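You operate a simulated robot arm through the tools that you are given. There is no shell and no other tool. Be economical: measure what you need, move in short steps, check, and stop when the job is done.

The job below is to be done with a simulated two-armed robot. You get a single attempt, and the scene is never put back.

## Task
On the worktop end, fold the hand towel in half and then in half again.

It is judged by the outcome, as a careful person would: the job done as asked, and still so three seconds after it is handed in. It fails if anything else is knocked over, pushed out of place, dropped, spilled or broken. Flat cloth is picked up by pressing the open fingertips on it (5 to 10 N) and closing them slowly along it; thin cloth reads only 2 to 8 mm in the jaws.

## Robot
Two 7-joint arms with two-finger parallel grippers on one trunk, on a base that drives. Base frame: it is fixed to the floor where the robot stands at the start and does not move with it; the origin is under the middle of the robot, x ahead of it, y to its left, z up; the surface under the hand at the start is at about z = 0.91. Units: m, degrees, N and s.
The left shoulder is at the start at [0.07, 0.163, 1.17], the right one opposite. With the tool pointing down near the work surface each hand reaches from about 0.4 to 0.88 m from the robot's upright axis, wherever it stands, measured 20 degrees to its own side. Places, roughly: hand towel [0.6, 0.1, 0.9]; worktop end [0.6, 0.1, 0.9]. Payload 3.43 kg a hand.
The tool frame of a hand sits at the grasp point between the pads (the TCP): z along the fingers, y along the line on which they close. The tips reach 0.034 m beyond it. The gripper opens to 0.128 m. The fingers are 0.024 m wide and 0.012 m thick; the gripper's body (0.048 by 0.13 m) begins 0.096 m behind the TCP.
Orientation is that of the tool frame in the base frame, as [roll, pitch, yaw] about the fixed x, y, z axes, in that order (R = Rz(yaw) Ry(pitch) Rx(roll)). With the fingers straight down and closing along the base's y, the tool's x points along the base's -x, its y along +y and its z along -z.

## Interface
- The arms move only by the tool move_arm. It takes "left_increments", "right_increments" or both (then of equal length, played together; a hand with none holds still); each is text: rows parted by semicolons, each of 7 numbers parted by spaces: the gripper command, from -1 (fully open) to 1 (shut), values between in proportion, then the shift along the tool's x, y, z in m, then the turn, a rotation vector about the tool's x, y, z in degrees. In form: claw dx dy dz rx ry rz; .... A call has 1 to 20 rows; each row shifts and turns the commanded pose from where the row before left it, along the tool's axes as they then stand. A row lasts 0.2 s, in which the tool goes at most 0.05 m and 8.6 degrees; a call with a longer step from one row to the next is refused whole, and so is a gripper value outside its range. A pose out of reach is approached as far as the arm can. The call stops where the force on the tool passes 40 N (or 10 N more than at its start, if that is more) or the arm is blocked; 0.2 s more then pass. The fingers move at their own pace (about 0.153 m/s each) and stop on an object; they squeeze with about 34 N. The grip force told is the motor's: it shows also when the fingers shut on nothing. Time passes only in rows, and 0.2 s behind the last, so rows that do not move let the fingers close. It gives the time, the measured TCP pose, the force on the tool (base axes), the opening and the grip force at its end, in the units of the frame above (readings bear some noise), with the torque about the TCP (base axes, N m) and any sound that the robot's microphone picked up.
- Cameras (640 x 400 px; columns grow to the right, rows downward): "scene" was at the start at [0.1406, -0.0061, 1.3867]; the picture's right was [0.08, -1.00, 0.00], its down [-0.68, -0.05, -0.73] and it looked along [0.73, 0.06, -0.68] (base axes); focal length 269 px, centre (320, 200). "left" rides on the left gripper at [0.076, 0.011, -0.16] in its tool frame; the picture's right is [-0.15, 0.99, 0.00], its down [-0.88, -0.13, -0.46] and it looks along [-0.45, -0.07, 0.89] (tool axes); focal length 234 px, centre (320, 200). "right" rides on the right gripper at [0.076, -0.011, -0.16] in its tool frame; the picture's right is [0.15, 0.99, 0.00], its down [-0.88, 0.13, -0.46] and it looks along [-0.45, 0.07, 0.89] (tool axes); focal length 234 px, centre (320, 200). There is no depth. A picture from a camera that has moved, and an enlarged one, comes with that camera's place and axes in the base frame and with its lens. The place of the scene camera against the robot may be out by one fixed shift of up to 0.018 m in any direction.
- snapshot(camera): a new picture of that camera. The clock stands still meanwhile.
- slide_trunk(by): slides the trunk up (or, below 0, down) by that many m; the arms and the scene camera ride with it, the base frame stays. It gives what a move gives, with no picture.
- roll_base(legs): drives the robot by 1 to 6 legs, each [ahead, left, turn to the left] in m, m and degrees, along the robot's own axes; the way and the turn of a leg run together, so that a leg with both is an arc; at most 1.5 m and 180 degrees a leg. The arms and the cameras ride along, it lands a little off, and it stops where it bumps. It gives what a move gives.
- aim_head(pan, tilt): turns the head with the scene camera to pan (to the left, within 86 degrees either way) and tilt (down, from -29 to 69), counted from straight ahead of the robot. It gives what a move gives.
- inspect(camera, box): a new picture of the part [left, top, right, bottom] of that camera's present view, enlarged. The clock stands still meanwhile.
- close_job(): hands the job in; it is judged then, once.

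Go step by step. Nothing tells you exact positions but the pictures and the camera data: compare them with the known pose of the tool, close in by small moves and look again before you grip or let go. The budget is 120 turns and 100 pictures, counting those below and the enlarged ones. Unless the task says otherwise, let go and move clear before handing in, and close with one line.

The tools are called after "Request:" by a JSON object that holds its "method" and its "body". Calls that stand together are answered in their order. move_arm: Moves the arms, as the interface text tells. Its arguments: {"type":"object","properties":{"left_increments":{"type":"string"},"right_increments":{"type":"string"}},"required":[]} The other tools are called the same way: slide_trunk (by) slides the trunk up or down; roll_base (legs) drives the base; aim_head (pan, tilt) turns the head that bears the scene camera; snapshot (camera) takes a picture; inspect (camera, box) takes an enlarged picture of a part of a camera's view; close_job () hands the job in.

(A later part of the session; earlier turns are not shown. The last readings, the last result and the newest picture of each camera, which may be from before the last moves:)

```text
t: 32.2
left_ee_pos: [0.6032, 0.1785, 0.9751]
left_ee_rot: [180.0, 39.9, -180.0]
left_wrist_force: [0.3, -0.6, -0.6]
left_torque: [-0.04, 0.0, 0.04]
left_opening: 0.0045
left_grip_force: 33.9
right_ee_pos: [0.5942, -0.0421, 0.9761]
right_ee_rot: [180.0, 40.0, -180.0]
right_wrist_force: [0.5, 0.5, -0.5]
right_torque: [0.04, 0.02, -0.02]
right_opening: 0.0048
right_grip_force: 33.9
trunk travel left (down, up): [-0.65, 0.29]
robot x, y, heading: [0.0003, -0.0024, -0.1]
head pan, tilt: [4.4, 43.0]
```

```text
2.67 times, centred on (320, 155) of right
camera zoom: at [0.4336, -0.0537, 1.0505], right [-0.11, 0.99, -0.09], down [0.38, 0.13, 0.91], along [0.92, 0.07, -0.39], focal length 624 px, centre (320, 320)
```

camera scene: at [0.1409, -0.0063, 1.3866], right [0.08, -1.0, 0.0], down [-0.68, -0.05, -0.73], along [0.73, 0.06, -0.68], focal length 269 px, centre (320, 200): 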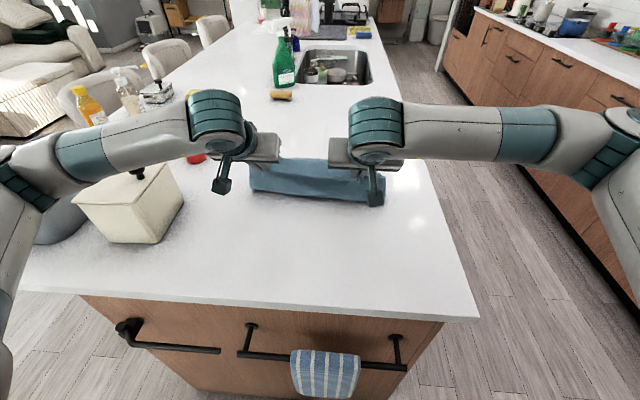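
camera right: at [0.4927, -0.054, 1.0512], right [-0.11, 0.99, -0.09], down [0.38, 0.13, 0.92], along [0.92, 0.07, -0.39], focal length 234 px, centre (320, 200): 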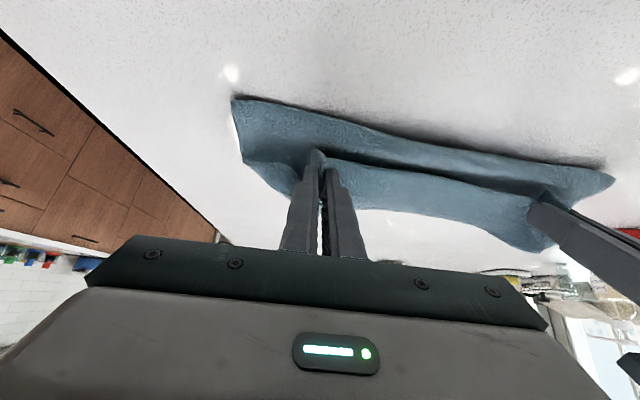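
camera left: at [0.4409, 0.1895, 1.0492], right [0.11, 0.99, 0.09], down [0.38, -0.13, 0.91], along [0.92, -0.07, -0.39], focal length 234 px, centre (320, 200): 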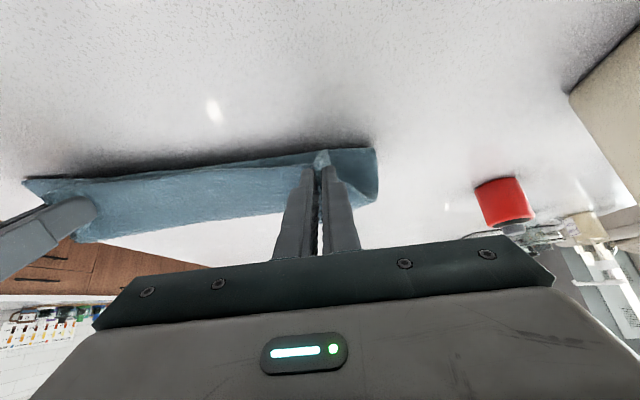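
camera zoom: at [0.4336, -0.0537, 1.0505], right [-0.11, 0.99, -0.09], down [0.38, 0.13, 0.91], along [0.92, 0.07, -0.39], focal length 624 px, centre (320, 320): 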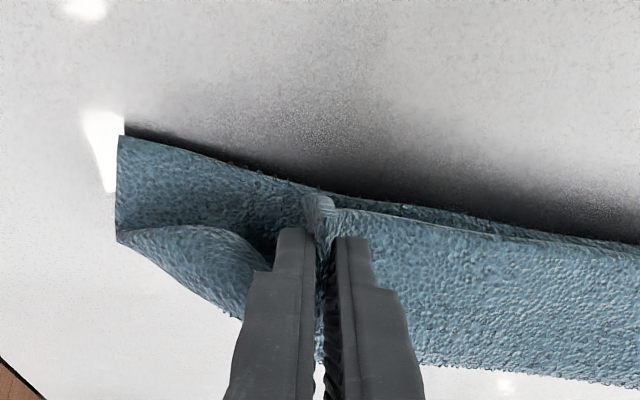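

The slack makes the shape unclear. I raise the hands to about 12 cm above the fold line so the upper half is taut, then look again.

Request:
{"method": "move_arm", "body": {"left_increments": "1 -0.00645 0 -0.0155 0 0 0; 1 -0.00645 0 -0.0155 0 0 0; 1 -0.00645 0 -0.0155 0 0 0; 1 -0.00645 0 -0.0155 0 0 0; 1 -0.00645 0 -0.0155 0 0 0; 1 0 0 0 0 0 0", "right_increments": "1 -0.00645 0 -0.0155 0 0 0; 1 -0.00645 0 -0.0155 0 0 0; 1 -0.00645 0 -0.0155 0 0 0; 1 -0.00645 0 -0.0155 0 0 0; 1 -0.00645 0 -0.0155 0 0 0; 1 0 0 0 0 0 0"}}

Request:
{"method": "inspect", "body": {"camera": "scene", "box": [220, 120, 420, 245]}}

Request:
{"method": "snapshot", "body": {"camera": "left"}}

Request:
{"method": "snapshot", "body": {"camera": "right"}}

```text
t: 33.6
left_ee_pos: [0.5787, 0.1774, 1.0565]
left_ee_rot: [-180.0, 40.0, 180.0]
left_wrist_force: [0.4, -0.8, 0.0]
left_torque: [-0.06, 0.03, 0.01]
left_opening: 0.0046
left_grip_force: 34.2
right_ee_pos: [0.5678, -0.0428, 1.0556]
right_ee_rot: [180.0, 40.0, 180.0]
right_wrist_force: [-0.3, -0.4, -0.4]
right_torque: [0.03, 0.01, 0.0]
right_opening: 0.0047
right_grip_force: 34.0
trunk travel left (down, up): [-0.65, 0.29]
robot x, y, heading: [0.0, 0.0024, -0.0]
head pan, tilt: [4.4, 43.0]
```

```text
3.20 times, centred on (320, 182) of scene
camera zoom: at [0.1411, -0.0061, 1.3866], right [0.08, -1.0, 0.0], down [-0.68, -0.05, -0.73], along [0.73, 0.06, -0.68], focal length 861 px, centre (320, 256)
```

zoom: 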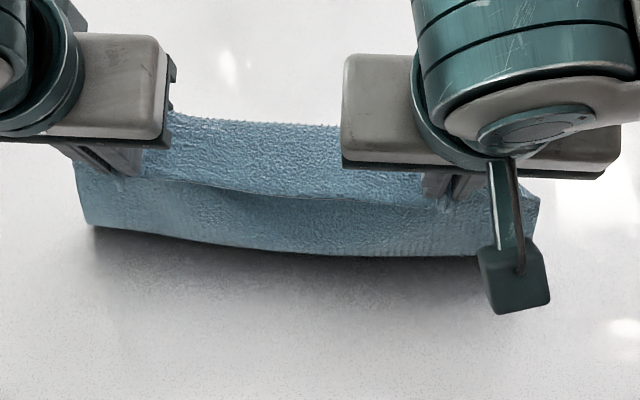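

```text
66 pictures are left
camera left: at [0.4166, 0.1892, 1.1294], right [0.11, 0.99, 0.09], down [0.38, -0.13, 0.91], along [0.92, -0.07, -0.39], focal length 234 px, centre (320, 200)
```

left: 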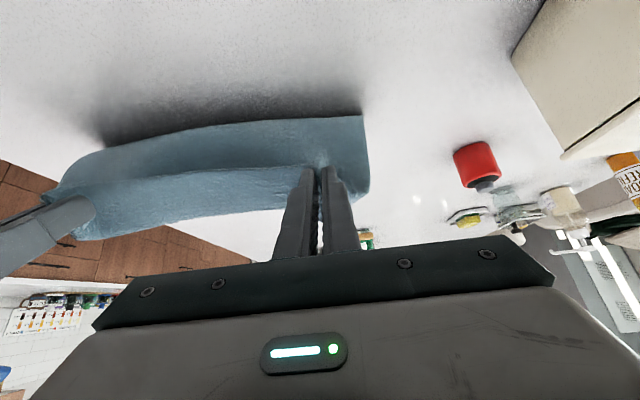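

```text
65 pictures are left
camera right: at [0.4083, -0.0544, 1.1304], right [-0.11, 0.99, -0.09], down [0.38, 0.13, 0.91], along [0.92, 0.07, -0.39], focal length 234 px, centre (320, 200)
```

right: 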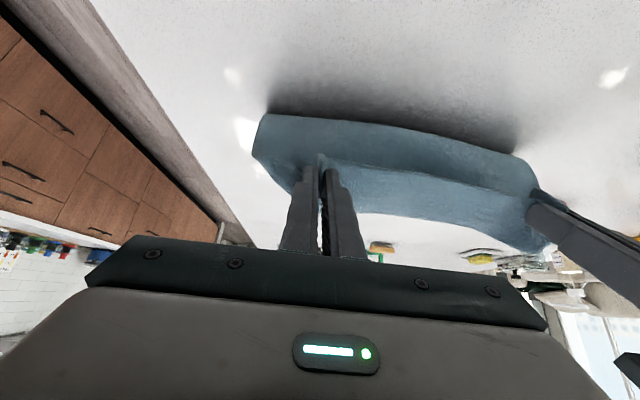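

I now understand the shape. The pads hold the edge flat and facing back, so with this grip the edge can't turn over. I'll lay the cloth back and regrip with the fingers closing across the edge (along x), which lets the cloth bend freely at the tips.

Request:
{"method": "move_arm", "body": {"left_increments": "1 0 0 0 0 8 0; 1 0 0 0 0 8 0; 1 0 0 0 0 8 0; 1 0 0 0 0 8 0; 1 0 0 0 0 8 0; 1 0.017 0.0007 0.004 0 0 0; 1 0.017 0.0007 0.004 0 0 0; 1 0.017 0.0007 0.004 0 0 0; 1 0.017 0.0007 0.004 0 0 0; 1 0.019 0.0007 0.004 0 0 0; 1 0 0 0.0144 0 0 0; 1 0 0 0.0144 0 0 0; 1 0 0 0.0144 0 0 0; 1 0 0 0.0144 0 0 0; 1 0 0 0.0144 0 0 0; 1 0 0 0.012 0 0 0; 1 0 0 0 0 0 0", "right_increments": "1 0 0 0 0 8 0; 1 0 0 0 0 8 0; 1 0 0 0 0 8 0; 1 0 0 0 0 8 0; 1 0 0 0 0 8 0; 1 0.017 -0.0006 0.004 0 0 0; 1 0.017 -0.0006 0.004 0 0 0; 1 0.017 -0.0006 0.004 0 0 0; 1 0.017 -0.0006 0.004 0 0 0; 1 0.019 -0.0006 0.004 0 0 0; 1 0 0 0.0144 0 0 0; 1 0 0 0.0144 0 0 0; 1 0 0 0.0144 0 0 0; 1 0 0 0.0144 0 0 0; 1 0 0 0.0144 0 0 0; 1 0 0 0.012 0 0 0; 1 0 0 0 0 0 0"}}

Request:
{"method": "snapshot", "body": {"camera": "scene"}}

Request:
{"method": "snapshot", "body": {"camera": "right"}}

```text
t: 37.2
left_ee_pos: [0.4895, 0.1814, 0.9519]
left_ee_rot: [-179.9, 0.0, 180.0]
left_wrist_force: [-1.2, -2.1, 0.6]
left_torque: [-0.11, -0.03, -0.02]
left_opening: 0.0047
left_grip_force: 34.3
right_ee_pos: [0.481, -0.0454, 0.9527]
right_ee_rot: [180.0, 0.0, 180.0]
right_wrist_force: [0.2, 3.2, 0.1]
right_torque: [0.13, -0.05, 0.01]
right_opening: 0.0045
right_grip_force: 33.5
trunk travel left (down, up): [-0.65, 0.29]
robot x, y, heading: [0.0009, 0.0001, 0.0]
head pan, tilt: [4.4, 43.0]
```

```text
64 pictures are left
camera scene: at [0.1403, -0.0062, 1.3867], right [0.08, -1.0, 0.0], down [-0.68, -0.05, -0.73], along [0.73, 0.06, -0.68], focal length 269 px, centre (320, 200)
```

scene: 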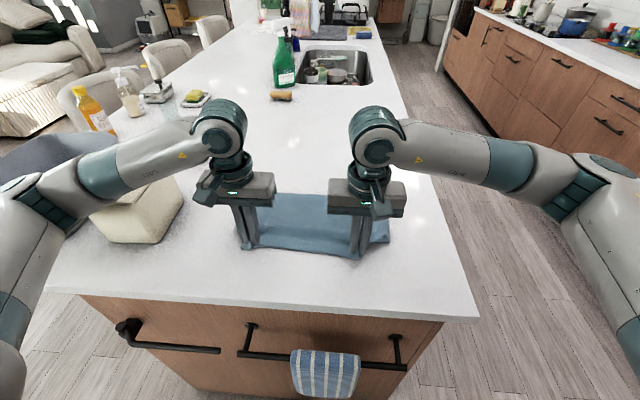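

```text
63 pictures are left
camera right: at [0.4046, -0.0574, 1.1135], right [-0.15, 0.99, 0.0], down [0.88, 0.13, 0.46], along [0.45, 0.07, -0.89], focal length 234 px, centre (320, 200)
```

right: 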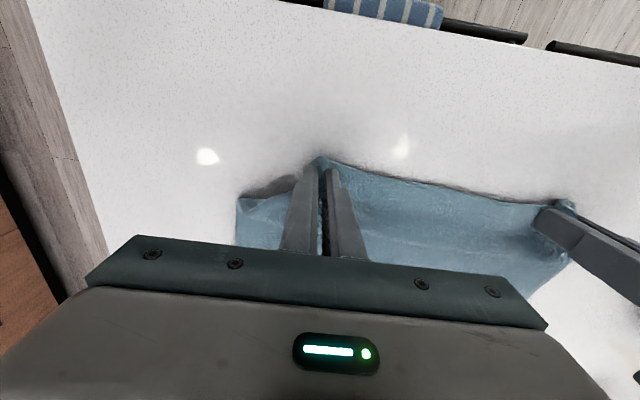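

The lower layer slid about 6 cm toward me, so the cloth is bunched. I pull the near edge 6 cm toward the robot to flatten it.

Request:
{"method": "move_arm", "body": {"left_increments": "1 0.01 0 0 0 0 0; 1 0.01 0 0 0 0 0; 1 0.01 0 0 0 0 0; 1 0.01 0 0 0 0 0; 1 0.01 0 0 0 0 0; 1 0.01 0 0 0 0 0; 1 0 0 0 0 0 0", "right_increments": "1 0.01 0 0 0 0 0; 1 0.01 0 0 0 0 0; 1 0.01 0 0 0 0 0; 1 0.01 0 0 0 0 0; 1 0.01 0 0 0 0 0; 1 0.01 0 0 0 0 0; 1 0 0 0 0 0 0"}}

Request:
{"method": "snapshot", "body": {"camera": "scene"}}

```text
t: 38.8
left_ee_pos: [0.4304, 0.181, 0.9516]
left_ee_rot: [-179.9, 0.0, -179.9]
left_wrist_force: [-0.7, -2.7, -0.1]
left_torque: [-0.13, -0.04, -0.01]
left_opening: 0.0048
left_grip_force: 33.9
right_ee_pos: [0.421, -0.0461, 0.9533]
right_ee_rot: [-179.9, 0.0, 180.0]
right_wrist_force: [0.0, 2.6, 0.9]
right_torque: [0.12, -0.05, 0.07]
right_opening: 0.0044
right_grip_force: 33.7
trunk travel left (down, up): [-0.65, 0.29]
robot x, y, heading: [0.0032, 0.0, 0.0]
head pan, tilt: [4.4, 43.0]
```

```text
62 pictures are left
camera scene: at [0.1409, -0.0062, 1.3866], right [0.08, -1.0, 0.0], down [-0.68, -0.05, -0.73], along [0.73, 0.06, -0.68], focal length 269 px, centre (320, 200)
```

scene: 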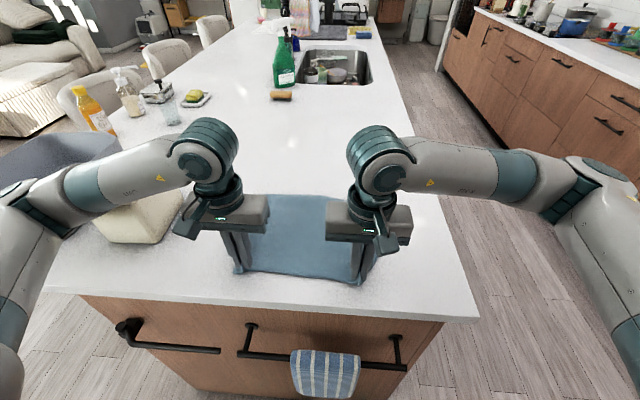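

The towel is flat again, now at roughly x 0.41–0.655. I lower, open while lightly pressing to spread the ridges, then lift.

Request:
{"method": "move_arm", "body": {"left_increments": "1 0 0 0.004 0 0 0; 0.8 0 0 0 0 0 0; 0.6 0 0 0 0 0 0; 0.4 0 0 0 0 0 0; 0.2 0 0 0 0 0 0; 0 0 0 0 0 0 0; 0 0 0 -0.02 0 0 0; 0 0 0 -0.04 0 0 0; 0 0 0 -0.04 0 0 0; 0 0 0 0 0 0 0", "right_increments": "1 0 0 0.004 0 0 0; 0.8 0 0 0 0 0 0; 0.6 0 0 0 0 0 0; 0.4 0 0 0 0 0 0; 0.2 0 0 0 0 0 0; 0 0 0 0 0 0 0; 0 0 0 -0.02 0 0 0; 0 0 0 -0.04 0 0 0; 0 0 0 -0.04 0 0 0; 0 0 0 0 0 0 0"}}

Request:
{"method": "snapshot", "body": {"camera": "right"}}

Request:
{"method": "snapshot", "body": {"camera": "left"}}

```text
t: 41.0
left_ee_pos: [0.4329, 0.1831, 1.0491]
left_ee_rot: [-180.0, 0.0, -180.0]
left_wrist_force: [0.1, 0.0, 0.2]
left_torque: [-0.01, -0.01, -0.01]
left_opening: 0.0637
left_grip_force: 0.1
right_ee_pos: [0.4214, -0.046, 1.0491]
right_ee_rot: [180.0, -0.1, -180.0]
right_wrist_force: [0.8, 0.1, -0.2]
right_torque: [0.03, -0.03, -0.01]
right_opening: 0.0641
right_grip_force: 0.1
trunk travel left (down, up): [-0.65, 0.29]
robot x, y, heading: [0.0004, -0.0011, 0.0]
head pan, tilt: [4.4, 43.0]
```

```text
61 pictures are left
camera right: at [0.346, -0.0578, 1.2081], right [-0.15, 0.99, 0.0], down [0.88, 0.13, 0.45], along [0.45, 0.07, -0.89], focal length 234 px, centre (320, 200)
```

right: 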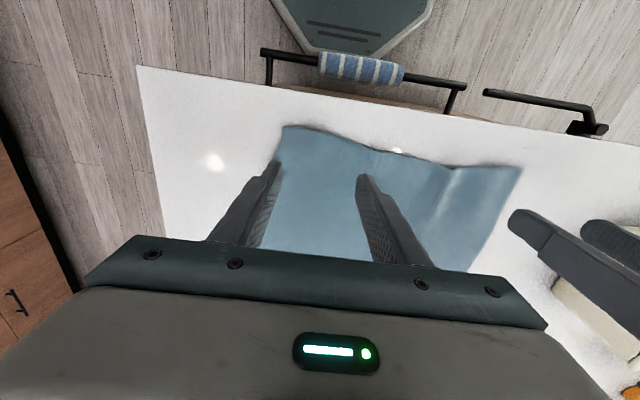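

```text
60 pictures are left
camera left: at [0.3567, 0.1941, 1.2078], right [0.15, 0.99, 0.0], down [0.88, -0.13, 0.45], along [0.45, -0.07, -0.89], focal length 234 px, centre (320, 200)
```

left: 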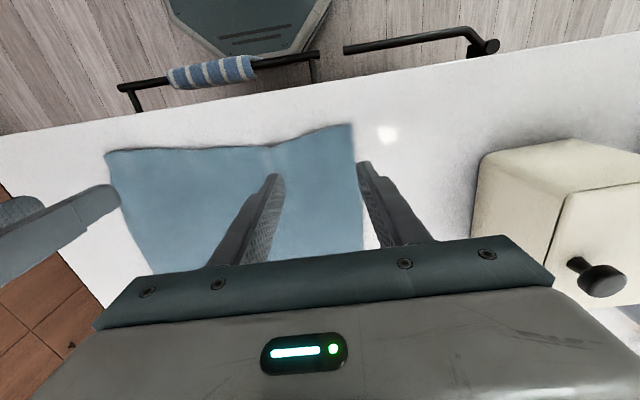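

Near corners are at about [0.409,0.222] and [0.402,-0.092], with a small ripple in the middle. I yaw both hands 90° (cameras outward) so they close across the edge.

Request:
{"method": "move_arm", "body": {"left_increments": "0.22 0 0 0 0 0 8.2; 0.22 0 0 0 0 0 8.2; 0.22 0 0 0 0 0 8.2; 0.22 0 0 0 0 0 8.2; 0.22 0 0 0 0 0 8.2; 0.22 0 0 0 0 0 8.2; 0.22 0 0 0 0 0 8.2; 0.22 0 0 0 0 0 8.2; 0.22 0 0 0 0 0 8.2; 0.22 0 0 0 0 0 8.2; 0.22 0 0 0 0 0 8; 0.22 0 0 0 0 0 0", "right_increments": "0.22 0 0 0 0 0 -8.2; 0.22 0 0 0 0 0 -8.2; 0.22 0 0 0 0 0 -8.2; 0.22 0 0 0 0 0 -8.2; 0.22 0 0 0 0 0 -8.2; 0.22 0 0 0 0 0 -8.2; 0.22 0 0 0 0 0 -8.2; 0.22 0 0 0 0 0 -8.2; 0.22 0 0 0 0 0 -8.2; 0.22 0 0 0 0 0 -8.2; 0.22 0 0 0 0 0 -8; 0.22 0 0 0 0 0 0"}}

Request:
{"method": "snapshot", "body": {"camera": "scene"}}

Request:
{"method": "snapshot", "body": {"camera": "left"}}

Request:
{"method": "snapshot", "body": {"camera": "right"}}

```text
t: 43.6
left_ee_pos: [0.4184, 0.1745, 1.05]
left_ee_rot: [-179.9, 0.0, 90.0]
left_wrist_force: [-1.4, 0.4, 0.0]
left_torque: [0.01, 0.0, -0.02]
left_opening: 0.0499
left_grip_force: 0.1
left hand out of reach, approached as far as the arm can: row 11
right_ee_pos: [0.4221, -0.0437, 1.0489]
right_ee_rot: [179.8, 0.1, -90.0]
right_wrist_force: [0.7, -0.2, 0.2]
right_torque: [-0.04, 0.04, 0.01]
right_opening: 0.05
right_grip_force: 0.0
trunk travel left (down, up): [-0.65, 0.29]
robot x, y, heading: [-0.001, 0.0014, -0.1]
head pan, tilt: [4.4, 43.0]
```

```text
59 pictures are left
camera scene: at [0.1407, -0.0059, 1.3867], right [0.08, -1.0, 0.0], down [-0.68, -0.05, -0.73], along [0.73, 0.06, -0.68], focal length 269 px, centre (320, 200)
```

scene: 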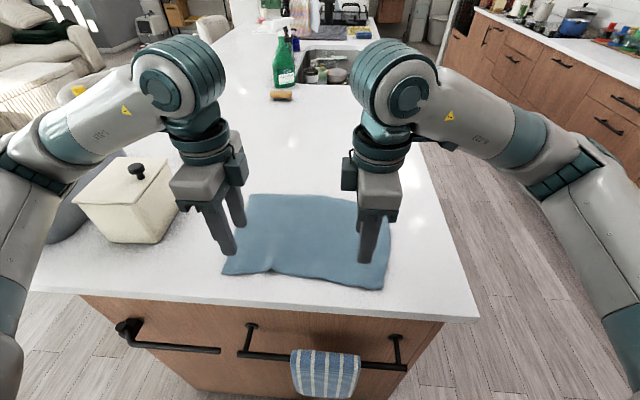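

```text
58 pictures are left
camera left: at [0.4291, 0.2509, 1.2084], right [0.99, -0.15, 0.0], down [-0.13, -0.88, 0.46], along [-0.07, -0.45, -0.89], focal length 234 px, centre (320, 200)
```

left: 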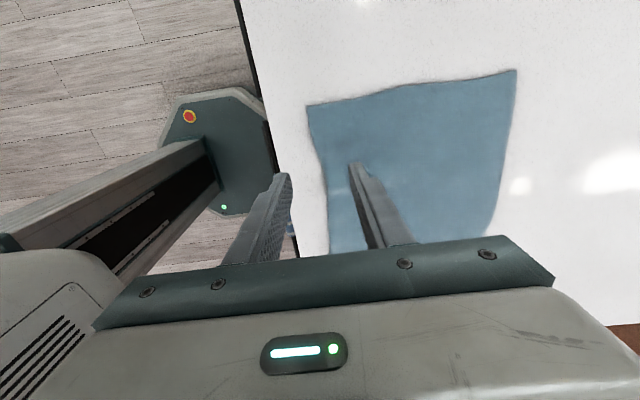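

```text
57 pictures are left
camera right: at [0.4324, -0.1213, 1.2091], right [-0.99, -0.15, 0.0], down [-0.13, 0.88, 0.46], along [-0.07, 0.45, -0.89], focal length 234 px, centre (320, 200)
```

right: 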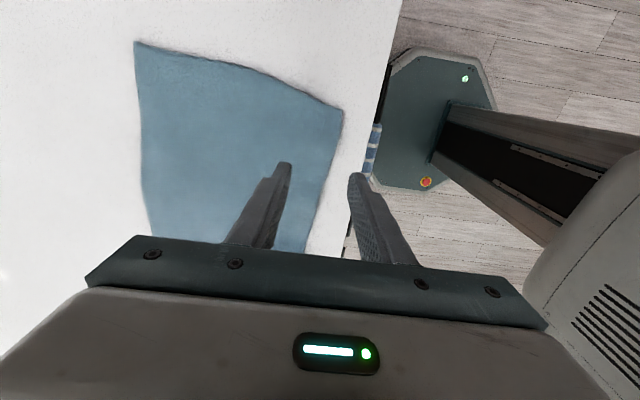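

Corners: near [0.409,0.228] and [0.402,-0.097], far [0.644,0.229] and [0.630,-0.128]. The hands are at the near limit of reach, so I back the base up by 8 cm.

Request:
{"method": "roll_base", "body": {"legs": [[-0.08, 0, 0]]}}

```text
t: 44.7
left_ee_pos: [0.3388, 0.1739, 1.0501]
left_ee_rot: [180.0, 0.0, 90.1]
left_wrist_force: [-0.2, 0.0, -0.3]
left_torque: [0.01, -0.04, 0.02]
left_opening: 0.0499
left_grip_force: 0.0
right_ee_pos: [0.3414, -0.0445, 1.0482]
right_ee_rot: [-180.0, 0.0, -89.9]
right_wrist_force: [-0.1, -1.0, 0.1]
right_torque: [0.03, -0.02, 0.0]
right_opening: 0.0497
right_grip_force: 0.0
trunk travel left (down, up): [-0.65, 0.29]
robot x, y, heading: [-0.0756, -0.0021, -0.1]
head pan, tilt: [4.4, 43.0]
```

Request:
{"method": "move_arm", "body": {"left_increments": "0.22 0.0078 0.0158 0 0 0 0; 0.22 0.0078 0.0158 0 0 0 0; 0.22 0.0078 0.0158 0.02 0 0 0; 0.22 0.0078 0.0158 0.02 0 0 0; 0.22 0 0 0.03 0 0 0; 0.22 0 0 0 0 0 0", "right_increments": "0.22 0.0078 -0.0135 0 0 0 0; 0.22 0.0078 -0.0135 0 0 0 0; 0.22 0.0078 -0.0135 0.02 0 0 0; 0.22 0.0078 -0.0135 0.02 0 0 0; 0.22 0 0 0.028 0 0 0; 0.22 0 0 0 0 0 0"}}

Request:
{"method": "snapshot", "body": {"camera": "left"}}

Request:
{"method": "snapshot", "body": {"camera": "right"}}

```text
t: 46.1
left_ee_pos: [0.3384, 0.1705, 1.0171]
left_ee_rot: [180.0, -0.1, 90.3]
left_wrist_force: [0.1, 0.7, 1.2]
left_torque: [-0.02, -0.02, 0.01]
left_opening: 0.0496
left_grip_force: 0.0
left hand out of reach, approached as far as the arm can: row 1, 2, 3, 4, 5
right_ee_pos: [0.3822, -0.0726, 0.9944]
right_ee_rot: [179.9, 0.0, -90.6]
right_wrist_force: [0.8, 0.6, 0.5]
right_torque: [0.01, -0.02, 0.01]
right_opening: 0.0498
right_grip_force: 0.1
right hand out of reach, approached as far as the arm can: row 4
trunk travel left (down, up): [-0.65, 0.29]
robot x, y, heading: [-0.0803, 0.0038, -0.2]
head pan, tilt: [4.4, 43.0]
```

```text
56 pictures are left
camera left: at [0.3481, 0.2464, 1.1756], right [0.99, -0.14, 0.0], down [-0.13, -0.88, 0.45], along [-0.06, -0.45, -0.89], focal length 234 px, centre (320, 200)
```

left: 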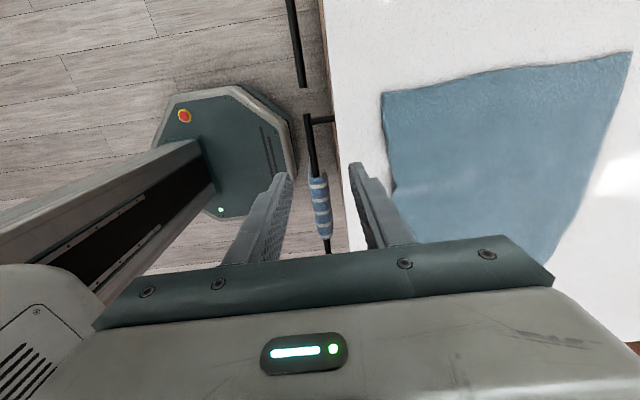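

```text
55 pictures are left
camera right: at [0.3943, -0.1492, 1.1547], right [-0.99, -0.14, 0.0], down [-0.12, 0.88, 0.46], along [-0.07, 0.45, -0.89], focal length 234 px, centre (320, 200)
```

right: 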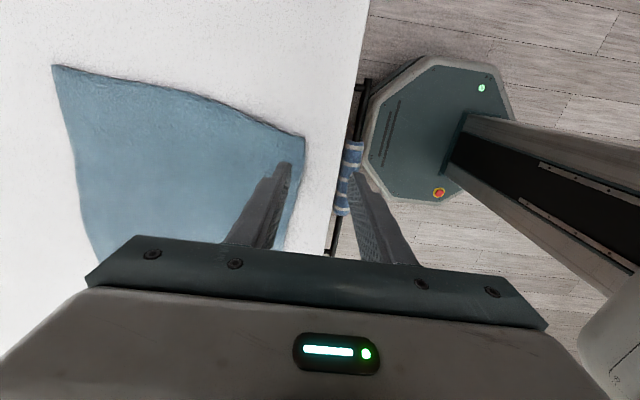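

The left arm hit a joint limit with this yaw. I raise, rotate back to the default yaw, then try yawing the other way.

Request:
{"method": "move_arm", "body": {"left_increments": "0.22 0 0 -0.03 0 0 0; 0.22 0 0 -0.03 0 0 0; 0.22 0 0 0 0 0 -8.2; 0.22 0 0 0 0 0 -8.2; 0.22 0 0 0 0 0 -8.2; 0.22 0 0 0 0 0 -8.2; 0.22 0 0 0 0 0 -8.2; 0.22 0 0 0 0 0 -8.2; 0.22 0 0 0 0 0 -8.2; 0.22 0 0 0 0 0 -8.2; 0.22 0 0 0 0 0 -8.2; 0.22 0 0 0 0 0 -8.2; 0.22 0 0 0 0 0 -8; 0.22 0 0 0 0 0 0", "right_increments": "0.22 0 0 -0.03 0 0 0; 0.22 0 0 -0.03 0 0 0; 0.22 0 0 0 0 0 8.2; 0.22 0 0 0 0 0 8.2; 0.22 0 0 0 0 0 8.2; 0.22 0 0 0 0 0 8.2; 0.22 0 0 0 0 0 8.2; 0.22 0 0 0 0 0 8.2; 0.22 0 0 0 0 0 8.2; 0.22 0 0 0 0 0 8.2; 0.22 0 0 0 0 0 8.2; 0.22 0 0 0 0 0 8.2; 0.22 0 0 0 0 0 8; 0.22 0 0 0 0 0 0"}}

```text
t: 49.1
left_ee_pos: [0.3381, 0.1724, 1.0749]
left_ee_rot: [-180.0, 0.0, -179.8]
left_wrist_force: [1.4, 0.2, 0.3]
left_torque: [0.0, 0.01, -0.02]
left_opening: 0.05
left_grip_force: 0.1
right_ee_pos: [0.3847, -0.0696, 1.0543]
right_ee_rot: [180.0, 0.0, 180.0]
right_wrist_force: [-0.7, -0.7, -0.3]
right_torque: [0.0, -0.04, -0.02]
right_opening: 0.0501
right_grip_force: 0.1
trunk travel left (down, up): [-0.65, 0.29]
robot x, y, heading: [-0.0809, -0.0007, 0.2]
head pan, tilt: [4.4, 43.0]
```

Request:
{"method": "move_arm", "body": {"left_increments": "0.22 -0.035 0.019 0 0 0 0; 0.22 -0.035 0.019 0 0 0 0; 0.22 0 0 0 0 0 -8.2; 0.22 0 0 0 0 0 -8.2; 0.22 0 0 0 0 0 -8.2; 0.22 0 0 0 0 0 -8.2; 0.22 0 0 0 0 0 -8.2; 0.22 0 0 0 0 0 -8.2; 0.22 0 0 0 0 0 -8.2; 0.22 0 0 0 0 0 -8.2; 0.22 0 0 0 0 0 -8.2; 0.22 0 0 0 0 0 -8.2; 0.22 0 0 0 0 0 -8; 0.22 0 0 0 0 0 0", "right_increments": "0.22 -0.015 -0.005 0 0 0 0; 0.22 -0.015 -0.005 0 0 0 0; 0.22 0 0 0 0 0 8.2; 0.22 0 0 0 0 0 8.2; 0.22 0 0 0 0 0 8.2; 0.22 0 0 0 0 0 8.2; 0.22 0 0 0 0 0 8.2; 0.22 0 0 0 0 0 8.2; 0.22 0 0 0 0 0 8.2; 0.22 0 0 0 0 0 8.2; 0.22 0 0 0 0 0 8.2; 0.22 0 0 0 0 0 8.2; 0.22 0 0 0 0 0 8; 0.22 0 0 0 0 0 0"}}

Request:
{"method": "snapshot", "body": {"camera": "left"}}

Request:
{"method": "snapshot", "body": {"camera": "right"}}

Request:
{"method": "snapshot", "body": {"camera": "scene"}}

```text
t: 52.1
left_ee_pos: [0.4087, 0.2093, 1.0758]
left_ee_rot: [-180.0, 0.0, -89.7]
left_wrist_force: [-0.4, -0.8, 0.5]
left_torque: [0.0, 0.01, 0.02]
left_opening: 0.05
left_grip_force: 0.1
right_ee_pos: [0.4161, -0.0808, 1.0539]
right_ee_rot: [180.0, 0.0, 89.9]
right_wrist_force: [0.0, -0.1, 0.5]
right_torque: [-0.02, 0.01, 0.02]
right_opening: 0.0502
right_grip_force: 0.0
trunk travel left (down, up): [-0.65, 0.29]
robot x, y, heading: [-0.0822, 0.0001, -0.1]
head pan, tilt: [4.4, 43.0]
```

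```text
54 pictures are left
camera left: at [0.3972, 0.1334, 1.2351], right [-0.99, 0.14, 0.0], down [0.13, 0.88, 0.46], along [0.07, 0.45, -0.89], focal length 234 px, centre (320, 200)
```

left: 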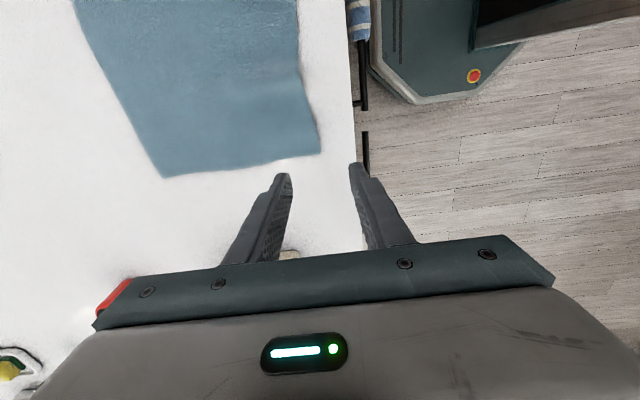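

```text
53 pictures are left
camera right: at [0.4047, -0.0059, 1.2142], right [0.99, 0.14, 0.0], down [0.13, -0.88, 0.46], along [0.07, -0.45, -0.89], focal length 234 px, centre (320, 200)
```

right: 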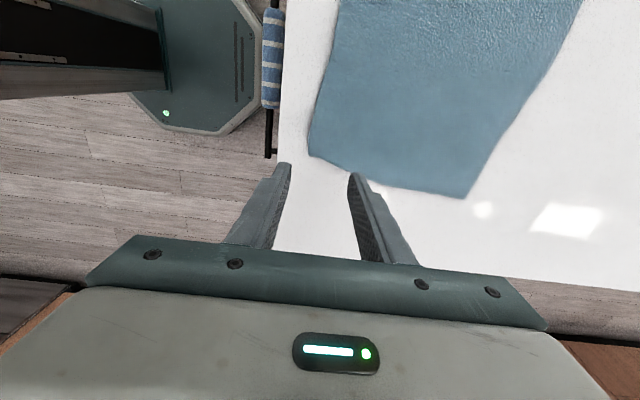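

```text
52 pictures are left
camera scene: at [0.0607, -0.0062, 1.3867], right [0.08, -1.0, 0.0], down [-0.68, -0.05, -0.73], along [0.73, 0.06, -0.68], focal length 269 px, centre (320, 200)
```

scene: 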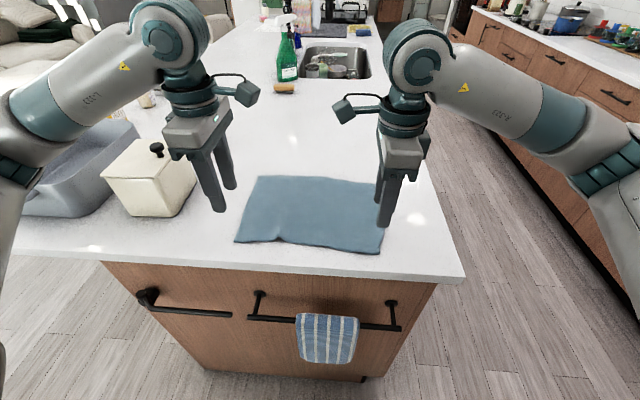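

This orientation works. The counter's front edge is at x≈0.363, so I use a 4 cm gap centred on the towel's near edge and come down close to the cloth.

Request:
{"method": "move_arm", "body": {"left_increments": "0.375 0.006 -0.0035 0.02 0 0 0; 0.375 0 0 0.035 0 0 0; 0.375 0 0 0.035 0 0 0; 0.375 0 0 0.029 0 0 0; 0.375 0 0 0 0 0 0", "right_increments": "0.375 0.004 -0.01 0.02 0 0 0; 0.375 0 0 0.03 0 0 0; 0.375 0 0 0.025 0 0 0; 0.375 0 0 0.022 0 0 0; 0.375 0 0 0 0 0 0"}}

Request:
{"method": "inspect", "body": {"camera": "left", "box": [160, 50, 480, 250]}}

Request:
{"method": "inspect", "body": {"camera": "right", "box": [160, 50, 480, 250]}}

```text
t: 53.3
left_ee_pos: [0.4116, 0.2031, 0.9575]
left_ee_rot: [179.9, 0.0, -89.9]
left_wrist_force: [-0.2, 0.2, 0.5]
left_torque: [-0.02, 0.0, 0.03]
left_opening: 0.0402
left_grip_force: 0.1
right_ee_pos: [0.4048, -0.0747, 0.9569]
right_ee_rot: [179.9, 0.0, 90.0]
right_wrist_force: [-0.3, 0.4, 0.0]
right_torque: [0.01, 0.01, 0.03]
right_opening: 0.0398
right_grip_force: 0.0
trunk travel left (down, up): [-0.65, 0.29]
robot x, y, heading: [-0.0816, 0.0043, 0.1]
head pan, tilt: [4.4, 43.0]
```

```text
2.00 times, centred on (320, 150) of left
camera zoom: at [0.4007, 0.1262, 1.1162], right [-0.99, 0.14, 0.0], down [0.13, 0.88, 0.46], along [0.07, 0.45, -0.89], focal length 468 px, centre (320, 300)
```

zoom: 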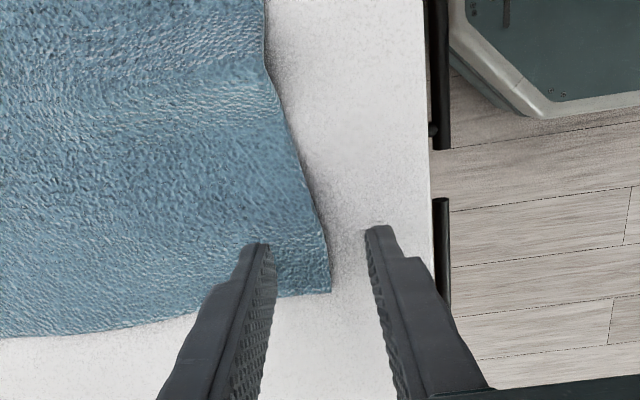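

```text
2.00 times, centred on (320, 150) of right
camera zoom: at [0.3937, -0.0004, 1.1166], right [0.99, 0.15, 0.0], down [0.13, -0.88, 0.46], along [0.07, -0.45, -0.89], focal length 468 px, centre (320, 300)
```

zoom: 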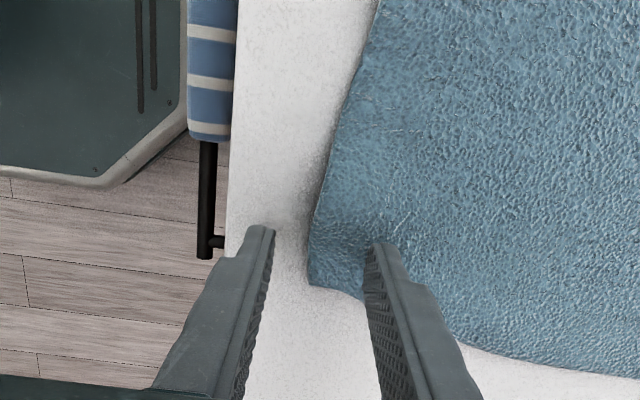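

Placement is good: one finger on the cloth, one just outside the edge. I press down.

Request:
{"method": "move_arm", "body": {"left_increments": "0.375 0 0 0.006 0 0 0; 0.375 0 0 0.002 0 0 0; 0.375 0 0 0.0015 0 0 0; 0.375 0 0 0.001 0 0 0; 0.375 0 0 0 0 0 0", "right_increments": "0.375 0 0 0.006 0 0 0; 0.375 0 0 0.002 0 0 0; 0.375 0 0 0.0015 0 0 0; 0.375 0 0 0.001 0 0 0; 0.375 0 0 0 0 0 0"}}

```text
t: 54.5
left_ee_pos: [0.4121, 0.2029, 0.9475]
left_ee_rot: [-179.9, 0.1, -89.8]
left_wrist_force: [1.0, -0.3, 3.0]
left_torque: [-0.04, -0.07, -0.07]
left_opening: 0.04
left_grip_force: 0.9
right_ee_pos: [0.4043, -0.0769, 0.9468]
right_ee_rot: [179.9, 0.0, 90.0]
right_wrist_force: [0.6, 0.0, 9.8]
right_torque: [-0.04, -0.3, -0.01]
right_opening: 0.0405
right_grip_force: 0.4
trunk travel left (down, up): [-0.65, 0.29]
robot x, y, heading: [-0.0808, 0.0022, -0.1]
head pan, tilt: [4.4, 43.0]
```

The load is on the finger over the cloth, as wanted. I add a little on the left and close half way.

Request:
{"method": "move_arm", "body": {"left_increments": "0.375 0 0 0.001 0 0 0; 0.375 0 0 0.0005 0 0 0; 0.4 0 0 0 0 0 0; 0.43 0 0 0 0 0 0; 0.46 0 0 0 0 0 0; 0.49 0 0 0 0 0 0; 0.52 0 0 0 0 0 0; 0.55 0 0 0 0 0 0; 0.58 0 0 0 0 0 0; 0.61 0 0 0 0 0 0; 0.64 0 0 0 0 0 0; 0.67 0 0 0 0 0 0; 0.7 0 0 0 0 0 0", "right_increments": "0.375 0 0 0.0003 0 0 0; 0.375 0 0 0 0 0 0; 0.4 0 0 0 0 0 0; 0.43 0 0 0 0 0 0; 0.46 0 0 0 0 0 0; 0.49 0 0 0 0 0 0; 0.52 0 0 0 0 0 0; 0.55 0 0 0 0 0 0; 0.58 0 0 0 0 0 0; 0.61 0 0 0 0 0 0; 0.64 0 0 0 0 0 0; 0.67 0 0 0 0 0 0; 0.7 0 0 0 0 0 0"}}

Request:
{"method": "inspect", "body": {"camera": "left", "box": [160, 50, 480, 250]}}

Request:
{"method": "inspect", "body": {"camera": "right", "box": [160, 50, 480, 250]}}

```text
t: 57.3
left_ee_pos: [0.4106, 0.2045, 0.9464]
left_ee_rot: [-179.9, 0.0, -89.9]
left_wrist_force: [-2.0, 0.0, 16.1]
left_torque: [-0.03, -0.23, -0.02]
left_opening: 0.0198
left_grip_force: 0.6
right_ee_pos: [0.4017, -0.0757, 0.9469]
right_ee_rot: [179.9, 0.0, 90.0]
right_wrist_force: [-2.2, -0.2, 13.5]
right_torque: [0.02, -0.14, 0.01]
right_opening: 0.0191
right_grip_force: 0.3
trunk travel left (down, up): [-0.65, 0.29]
robot x, y, heading: [-0.079, -0.0001, -0.1]
head pan, tilt: [4.4, 43.0]
```

```text
2.00 times, centred on (320, 150) of left
camera zoom: at [0.3981, 0.1275, 1.1058], right [-0.99, 0.14, 0.0], down [0.13, 0.88, 0.46], along [0.07, 0.45, -0.89], focal length 468 px, centre (320, 300)
```

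zoom: 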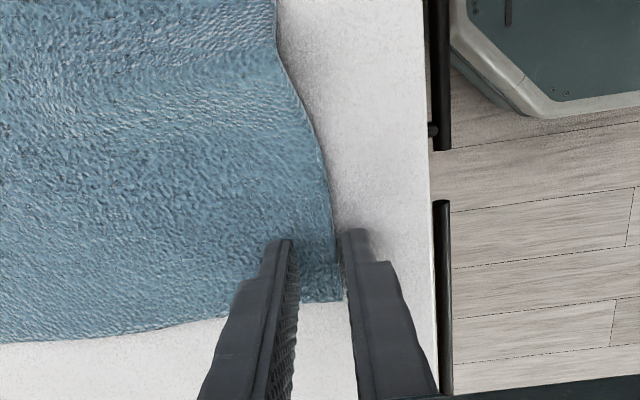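

```text
2.00 times, centred on (320, 150) of right
camera zoom: at [0.3916, -0.0015, 1.1073], right [0.99, 0.15, 0.0], down [0.13, -0.88, 0.46], along [0.07, -0.45, -0.89], focal length 468 px, centre (320, 300)
```

zoom: 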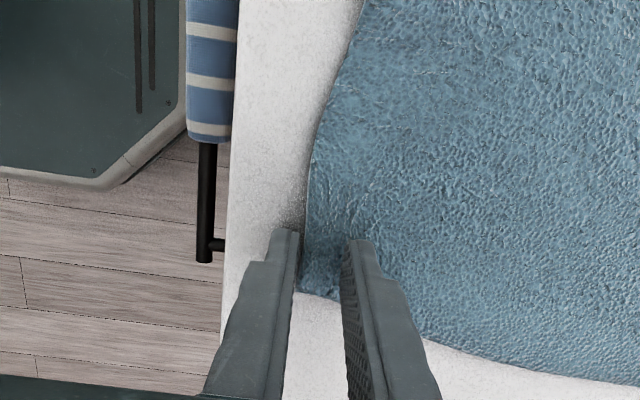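

The outer fingers have just met the edge. I continue closing.

Request:
{"method": "move_arm", "body": {"left_increments": "0.72 0 0 0 0 0 0; 0.74 0 0 0 0 0 0; 0.76 0 0 0 0 0 0; 0.78 0 0 0 0 0 0; 0.8 0 0 0 0 0 0; 0.82 0 0 0 0 0 0; 0.84 0 0 0 0 0 0; 0.86 0 0 0 0 0 0; 0.88 0 0 0 0 0 0; 0.9 0 0 0 0 0 0; 0.92 0 0 0 0 0 0; 0.94 0 0 0 0 0 0; 0.97 0 0 0 0 0 0; 1 0 0 0 0 0 0; 1 0 0 0 0 0 0; 1 0 0 0 0 0 0", "right_increments": "0.72 0 0 0 0 0 0; 0.74 0 0 0 0 0 0; 0.76 0 0 0 0 0 0; 0.78 0 0 0 0 0 0; 0.8 0 0 0 0 0 0; 0.82 0 0 0 0 0 0; 0.84 0 0 0 0 0 0; 0.86 0 0 0 0 0 0; 0.88 0 0 0 0 0 0; 0.9 0 0 0 0 0 0; 0.92 0 0 0 0 0 0; 0.94 0 0 0 0 0 0; 0.97 0 0 0 0 0 0; 1 0 0 0 0 0 0; 1 0 0 0 0 0 0; 1 0 0 0 0 0 0"}}

Request:
{"method": "inspect", "body": {"camera": "left", "box": [160, 50, 480, 250]}}

Request:
{"method": "inspect", "body": {"camera": "right", "box": [160, 50, 480, 250]}}

```text
t: 60.7
left_ee_pos: [0.4106, 0.203, 0.947]
left_ee_rot: [-179.7, 0.1, -90.0]
left_wrist_force: [3.8, 1.0, 22.7]
left_torque: [0.03, -0.24, 0.0]
left_opening: 0.0002
left_grip_force: 33.8
right_ee_pos: [0.403, -0.0762, 0.9469]
right_ee_rot: [179.9, 0.0, 90.0]
right_wrist_force: [2.1, 0.9, 14.8]
right_torque: [0.07, -0.23, 0.0]
right_opening: 0.0024
right_grip_force: 34.1
trunk travel left (down, up): [-0.65, 0.29]
robot x, y, heading: [-0.0783, 0.0011, -0.4]
head pan, tilt: [4.4, 43.0]
```

```text
2.00 times, centred on (320, 150) of left
camera zoom: at [0.3991, 0.1275, 1.1058], right [-0.99, 0.14, 0.0], down [0.13, 0.88, 0.46], along [0.07, 0.45, -0.89], focal length 468 px, centre (320, 300)
```

zoom: 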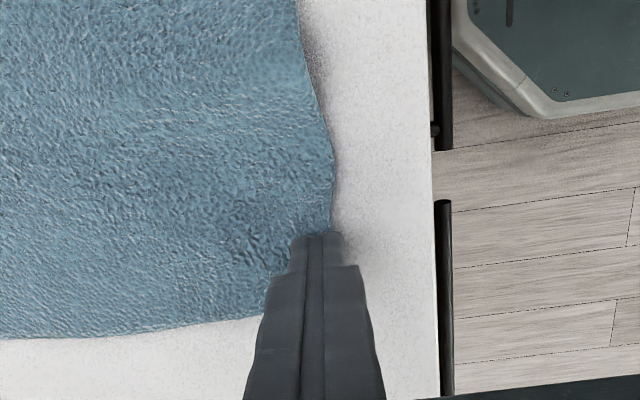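

```text
2.00 times, centred on (320, 150) of right
camera zoom: at [0.3925, -0.0016, 1.1073], right [0.99, 0.15, 0.0], down [0.13, -0.88, 0.46], along [0.07, -0.45, -0.89], focal length 468 px, centre (320, 300)
```

zoom: 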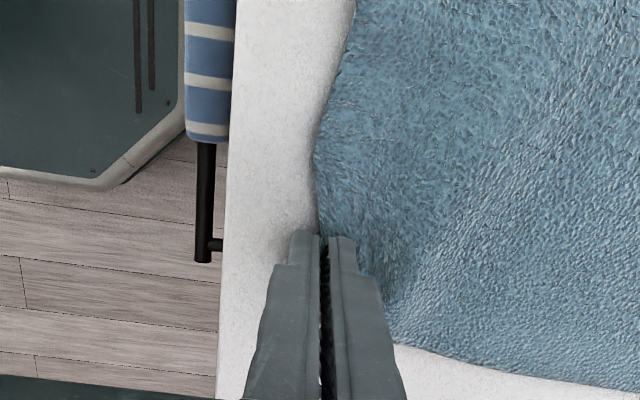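

The right hand holds the edge as a single layer (2.4 mm), just as wanted. The left slipped off, so I lift it, open it and look.

Request:
{"method": "move_arm", "body": {"left_increments": "1 0 0 -0.015 0 0 0; 0.3 0 -0.006 0 0 0 0; 0.3 0 0 0 0 0 0; 0.3 0 0 0 0 0 0"}}

Request:
{"method": "inspect", "body": {"camera": "left", "box": [160, 50, 480, 250]}}

```text
t: 61.7
left_ee_pos: [0.4162, 0.2037, 0.9621]
left_ee_rot: [-179.9, 0.0, -90.0]
left_wrist_force: [0.0, -0.1, 0.3]
left_torque: [0.01, 0.01, -0.01]
left_opening: 0.0448
left_grip_force: 0.0
right_ee_pos: [0.404, -0.0759, 0.9477]
right_ee_rot: [179.9, 0.0, 90.0]
right_wrist_force: [-0.2, -2.5, 21.6]
right_torque: [-0.05, -0.15, 0.04]
right_opening: 0.0023
right_grip_force: 33.9
trunk travel left (down, up): [-0.65, 0.29]
robot x, y, heading: [-0.0772, 0.0029, -0.1]
head pan, tilt: [4.4, 43.0]
```

```text
2.00 times, centred on (320, 150) of left
camera zoom: at [0.4049, 0.1277, 1.1208], right [-0.99, 0.14, 0.0], down [0.13, 0.88, 0.46], along [0.07, 0.45, -0.89], focal length 468 px, centre (320, 300)
```

zoom: 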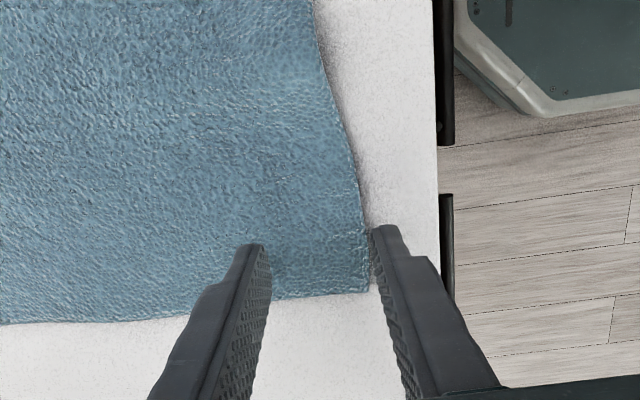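

The cloth's left near corner is now at about [0.397,0.230]. I recentre with a 3.6 cm gap, almost all of it over cloth, and press.

Request:
{"method": "move_arm", "body": {"left_increments": "0.44 0 0.007 0 0 0 0; 0.44 0 0 0.012 0 0 0; 0.44 0 0 0.002 0 0 0; 0.44 0 0 0.001 0 0 0; 0.44 0 0 0 0 0 0"}}

```text
t: 62.9
left_ee_pos: [0.4103, 0.204, 0.9466]
left_ee_rot: [-179.8, 0.0, -89.8]
left_wrist_force: [0.1, 0.6, 9.3]
left_torque: [0.03, -0.19, 0.01]
left_opening: 0.0361
left_grip_force: 0.6
right_ee_pos: [0.4037, -0.0771, 0.9463]
right_ee_rot: [180.0, -0.1, 90.0]
right_wrist_force: [2.0, -2.1, 19.7]
right_torque: [-0.04, -0.22, -0.02]
right_opening: 0.0025
right_grip_force: 33.7
trunk travel left (down, up): [-0.65, 0.29]
robot x, y, heading: [-0.0825, -0.0031, -0.0]
head pan, tilt: [4.4, 43.0]
```

Request:
{"method": "move_arm", "body": {"left_increments": "0.44 0 0 0.0007 0 0 0; 0.47 0 0 0 0 0 0; 0.5 0 0 0 0 0 0; 0.53 0 0 0 0 0 0; 0.56 0 0 0 0 0 0; 0.59 0 0 0 0 0 0; 0.62 0 0 0 0 0 0; 0.65 0 0 0 0 0 0; 0.68 0 0 0 0 0 0; 0.71 0 0 0 0 0 0; 0.74 0 0 0 0 0 0; 0.77 0 0 0 0 0 0; 0.8 0 0 0 0 0 0; 0.83 0 0 0 0 0 0; 0.86 0 0 0 0 0 0; 0.89 0 0 0 0 0 0; 0.92 0 0 0 0 0 0; 0.96 0 0 0 0 0 0; 1 0 0 0 0 0 0; 1 0 0 0 0 0 0"}}

Request:
{"method": "inspect", "body": {"camera": "left", "box": [160, 50, 480, 250]}}

```text
t: 67.1
left_ee_pos: [0.4079, 0.202, 0.9464]
left_ee_rot: [-179.8, 0.0, -89.9]
left_wrist_force: [2.1, 0.3, 28.8]
left_torque: [0.08, -0.15, 0.03]
left_opening: 0.0
left_grip_force: 33.2
right_ee_pos: [0.4021, -0.0766, 0.9468]
right_ee_rot: [179.9, 0.0, 90.0]
right_wrist_force: [-1.0, 1.5, 9.3]
right_torque: [0.07, -0.02, -0.01]
right_opening: 0.0022
right_grip_force: 33.7
trunk travel left (down, up): [-0.65, 0.29]
robot x, y, heading: [-0.0772, -0.0009, 0.1]
head pan, tilt: [4.4, 43.0]
```

```text
2.00 times, centred on (320, 150) of left
camera zoom: at [0.3967, 0.1265, 1.1056], right [-0.99, 0.14, 0.0], down [0.13, 0.88, 0.46], along [0.07, 0.45, -0.89], focal length 468 px, centre (320, 300)
```

zoom: 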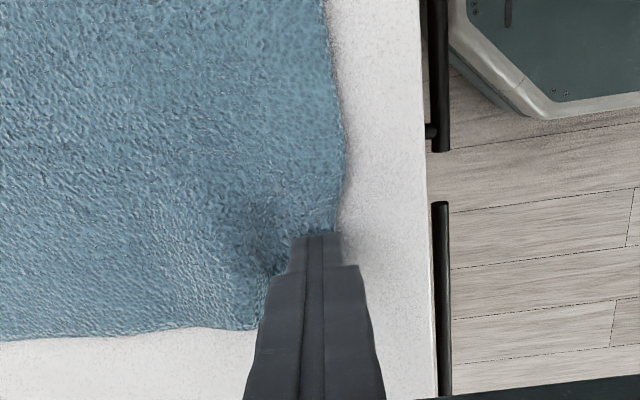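

Missed again: the press rose to 29 N and the cloth ran under the fingers. I retry with the outer finger clear of the edge and a lighter press, as worked on the right.

Request:
{"method": "move_arm", "body": {"left_increments": "1 0 0 -0.015 0 0 0; 0.375 0 0 0 0 0 0; 0.375 0 0 0 0 0 0; 0.375 0 0 0 0 0 0"}}

Request:
{"method": "inspect", "body": {"camera": "left", "box": [160, 50, 480, 250]}}

```text
t: 68.1
left_ee_pos: [0.4085, 0.2034, 0.9601]
left_ee_rot: [-179.8, 0.0, -89.9]
left_wrist_force: [0.0, 1.0, 0.5]
left_torque: [0.02, -0.01, 0.0]
left_opening: 0.0399
left_grip_force: 0.1
right_ee_pos: [0.4044, -0.0761, 0.9462]
right_ee_rot: [179.9, -0.1, 90.0]
right_wrist_force: [-2.0, -1.2, 18.8]
right_torque: [-0.01, -0.15, 0.0]
right_opening: 0.0024
right_grip_force: 34.1
trunk travel left (down, up): [-0.65, 0.29]
robot x, y, heading: [-0.0805, 0.0009, -0.1]
head pan, tilt: [4.4, 43.0]
```

```text
2.00 times, centred on (320, 150) of left
camera zoom: at [0.3979, 0.1275, 1.1196], right [-0.99, 0.14, 0.0], down [0.13, 0.88, 0.46], along [0.07, 0.45, -0.89], focal length 468 px, centre (320, 300)
```

zoom: 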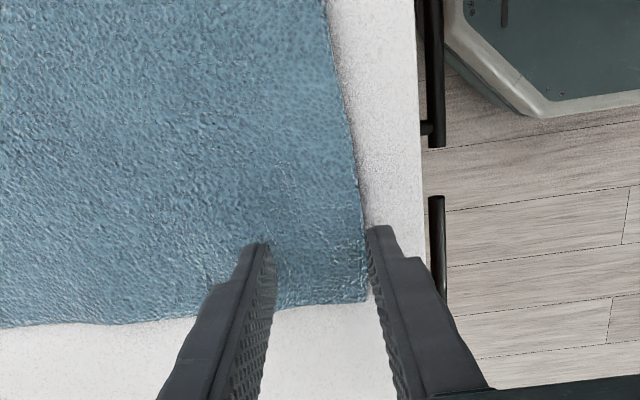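

The left edge has crept to x≈0.391, close to the counter's edge. I press lightly and push that corner back about 2 cm before regripping.

Request:
{"method": "move_arm", "body": {"left_increments": "0.5 0 -0.008 0 0 0 0; 0.5 0 0 0.011 0 0 0; 0.5 0 0 0.0025 0 0 0; 0.5 0 -0.005 0 0 0 0; 0.5 0 -0.005 0 0 0 0; 0.5 0 -0.005 0 0 0 0; 0.5 0 -0.005 0 0 0 0; 0.5 0 0 -0.02 0 0 0; 0.375 0 0.015 0 0 0 0; 0.375 0 0 0 0 0 0"}}

Request:
{"method": "inspect", "body": {"camera": "left", "box": [160, 50, 480, 250]}}

```text
t: 70.3
left_ee_pos: [0.4229, 0.2037, 0.9661]
left_ee_rot: [-179.8, 0.1, -89.9]
left_wrist_force: [0.7, -0.6, -0.1]
left_torque: [0.0, -0.01, 0.03]
left_opening: 0.04
left_grip_force: 0.1
right_ee_pos: [0.4051, -0.0763, 0.9484]
right_ee_rot: [179.9, 0.0, 90.0]
right_wrist_force: [1.2, -1.9, 22.2]
right_torque: [0.01, -0.2, 0.0]
right_opening: 0.0025
right_grip_force: 33.8
trunk travel left (down, up): [-0.65, 0.29]
robot x, y, heading: [-0.0808, 0.0028, -0.1]
head pan, tilt: [4.4, 43.0]
```

```text
2.00 times, centred on (320, 150) of left
camera zoom: at [0.4101, 0.1271, 1.1259], right [-0.99, 0.14, 0.0], down [0.13, 0.88, 0.46], along [0.07, 0.45, -0.89], focal length 468 px, centre (320, 300)
```

zoom: 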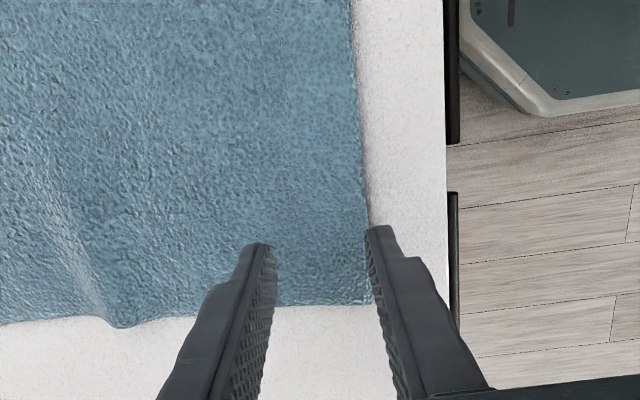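

The corner is now at [0.402,0.239]. I centre the 4 cm gap on the edge, 1 cm further out, and press to about 9 N.

Request:
{"method": "move_arm", "body": {"left_increments": "0.375 -0.01 0.021 0 0 0 0; 0.375 0 0 0.015 0 0 0; 0.375 0 0 0.002 0 0 0; 0.375 0 0 0.001 0 0 0; 0.375 0 0 0 0 0 0"}}

Request:
{"method": "inspect", "body": {"camera": "left", "box": [160, 50, 480, 250]}}

```text
t: 71.5
left_ee_pos: [0.4015, 0.2127, 0.9491]
left_ee_rot: [-179.9, 0.0, -89.9]
left_wrist_force: [-0.8, -0.5, 1.5]
left_torque: [0.0, -0.04, 0.01]
left_opening: 0.0398
left_grip_force: 0.1
right_ee_pos: [0.4034, -0.0762, 0.9465]
right_ee_rot: [179.9, 0.0, 90.1]
right_wrist_force: [0.5, -1.4, 21.8]
right_torque: [-0.02, -0.21, -0.01]
right_opening: 0.0023
right_grip_force: 34.2
trunk travel left (down, up): [-0.65, 0.29]
robot x, y, heading: [-0.08, 0.0004, 0.1]
head pan, tilt: [4.4, 43.0]
```

```text
2.00 times, centred on (320, 150) of left
camera zoom: at [0.3892, 0.138, 1.1076], right [-0.99, 0.14, 0.0], down [0.13, 0.88, 0.46], along [0.07, 0.45, -0.89], focal length 468 px, centre (320, 300)
```

zoom: 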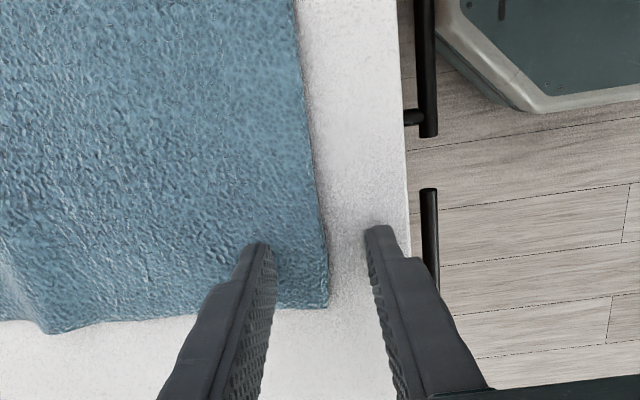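

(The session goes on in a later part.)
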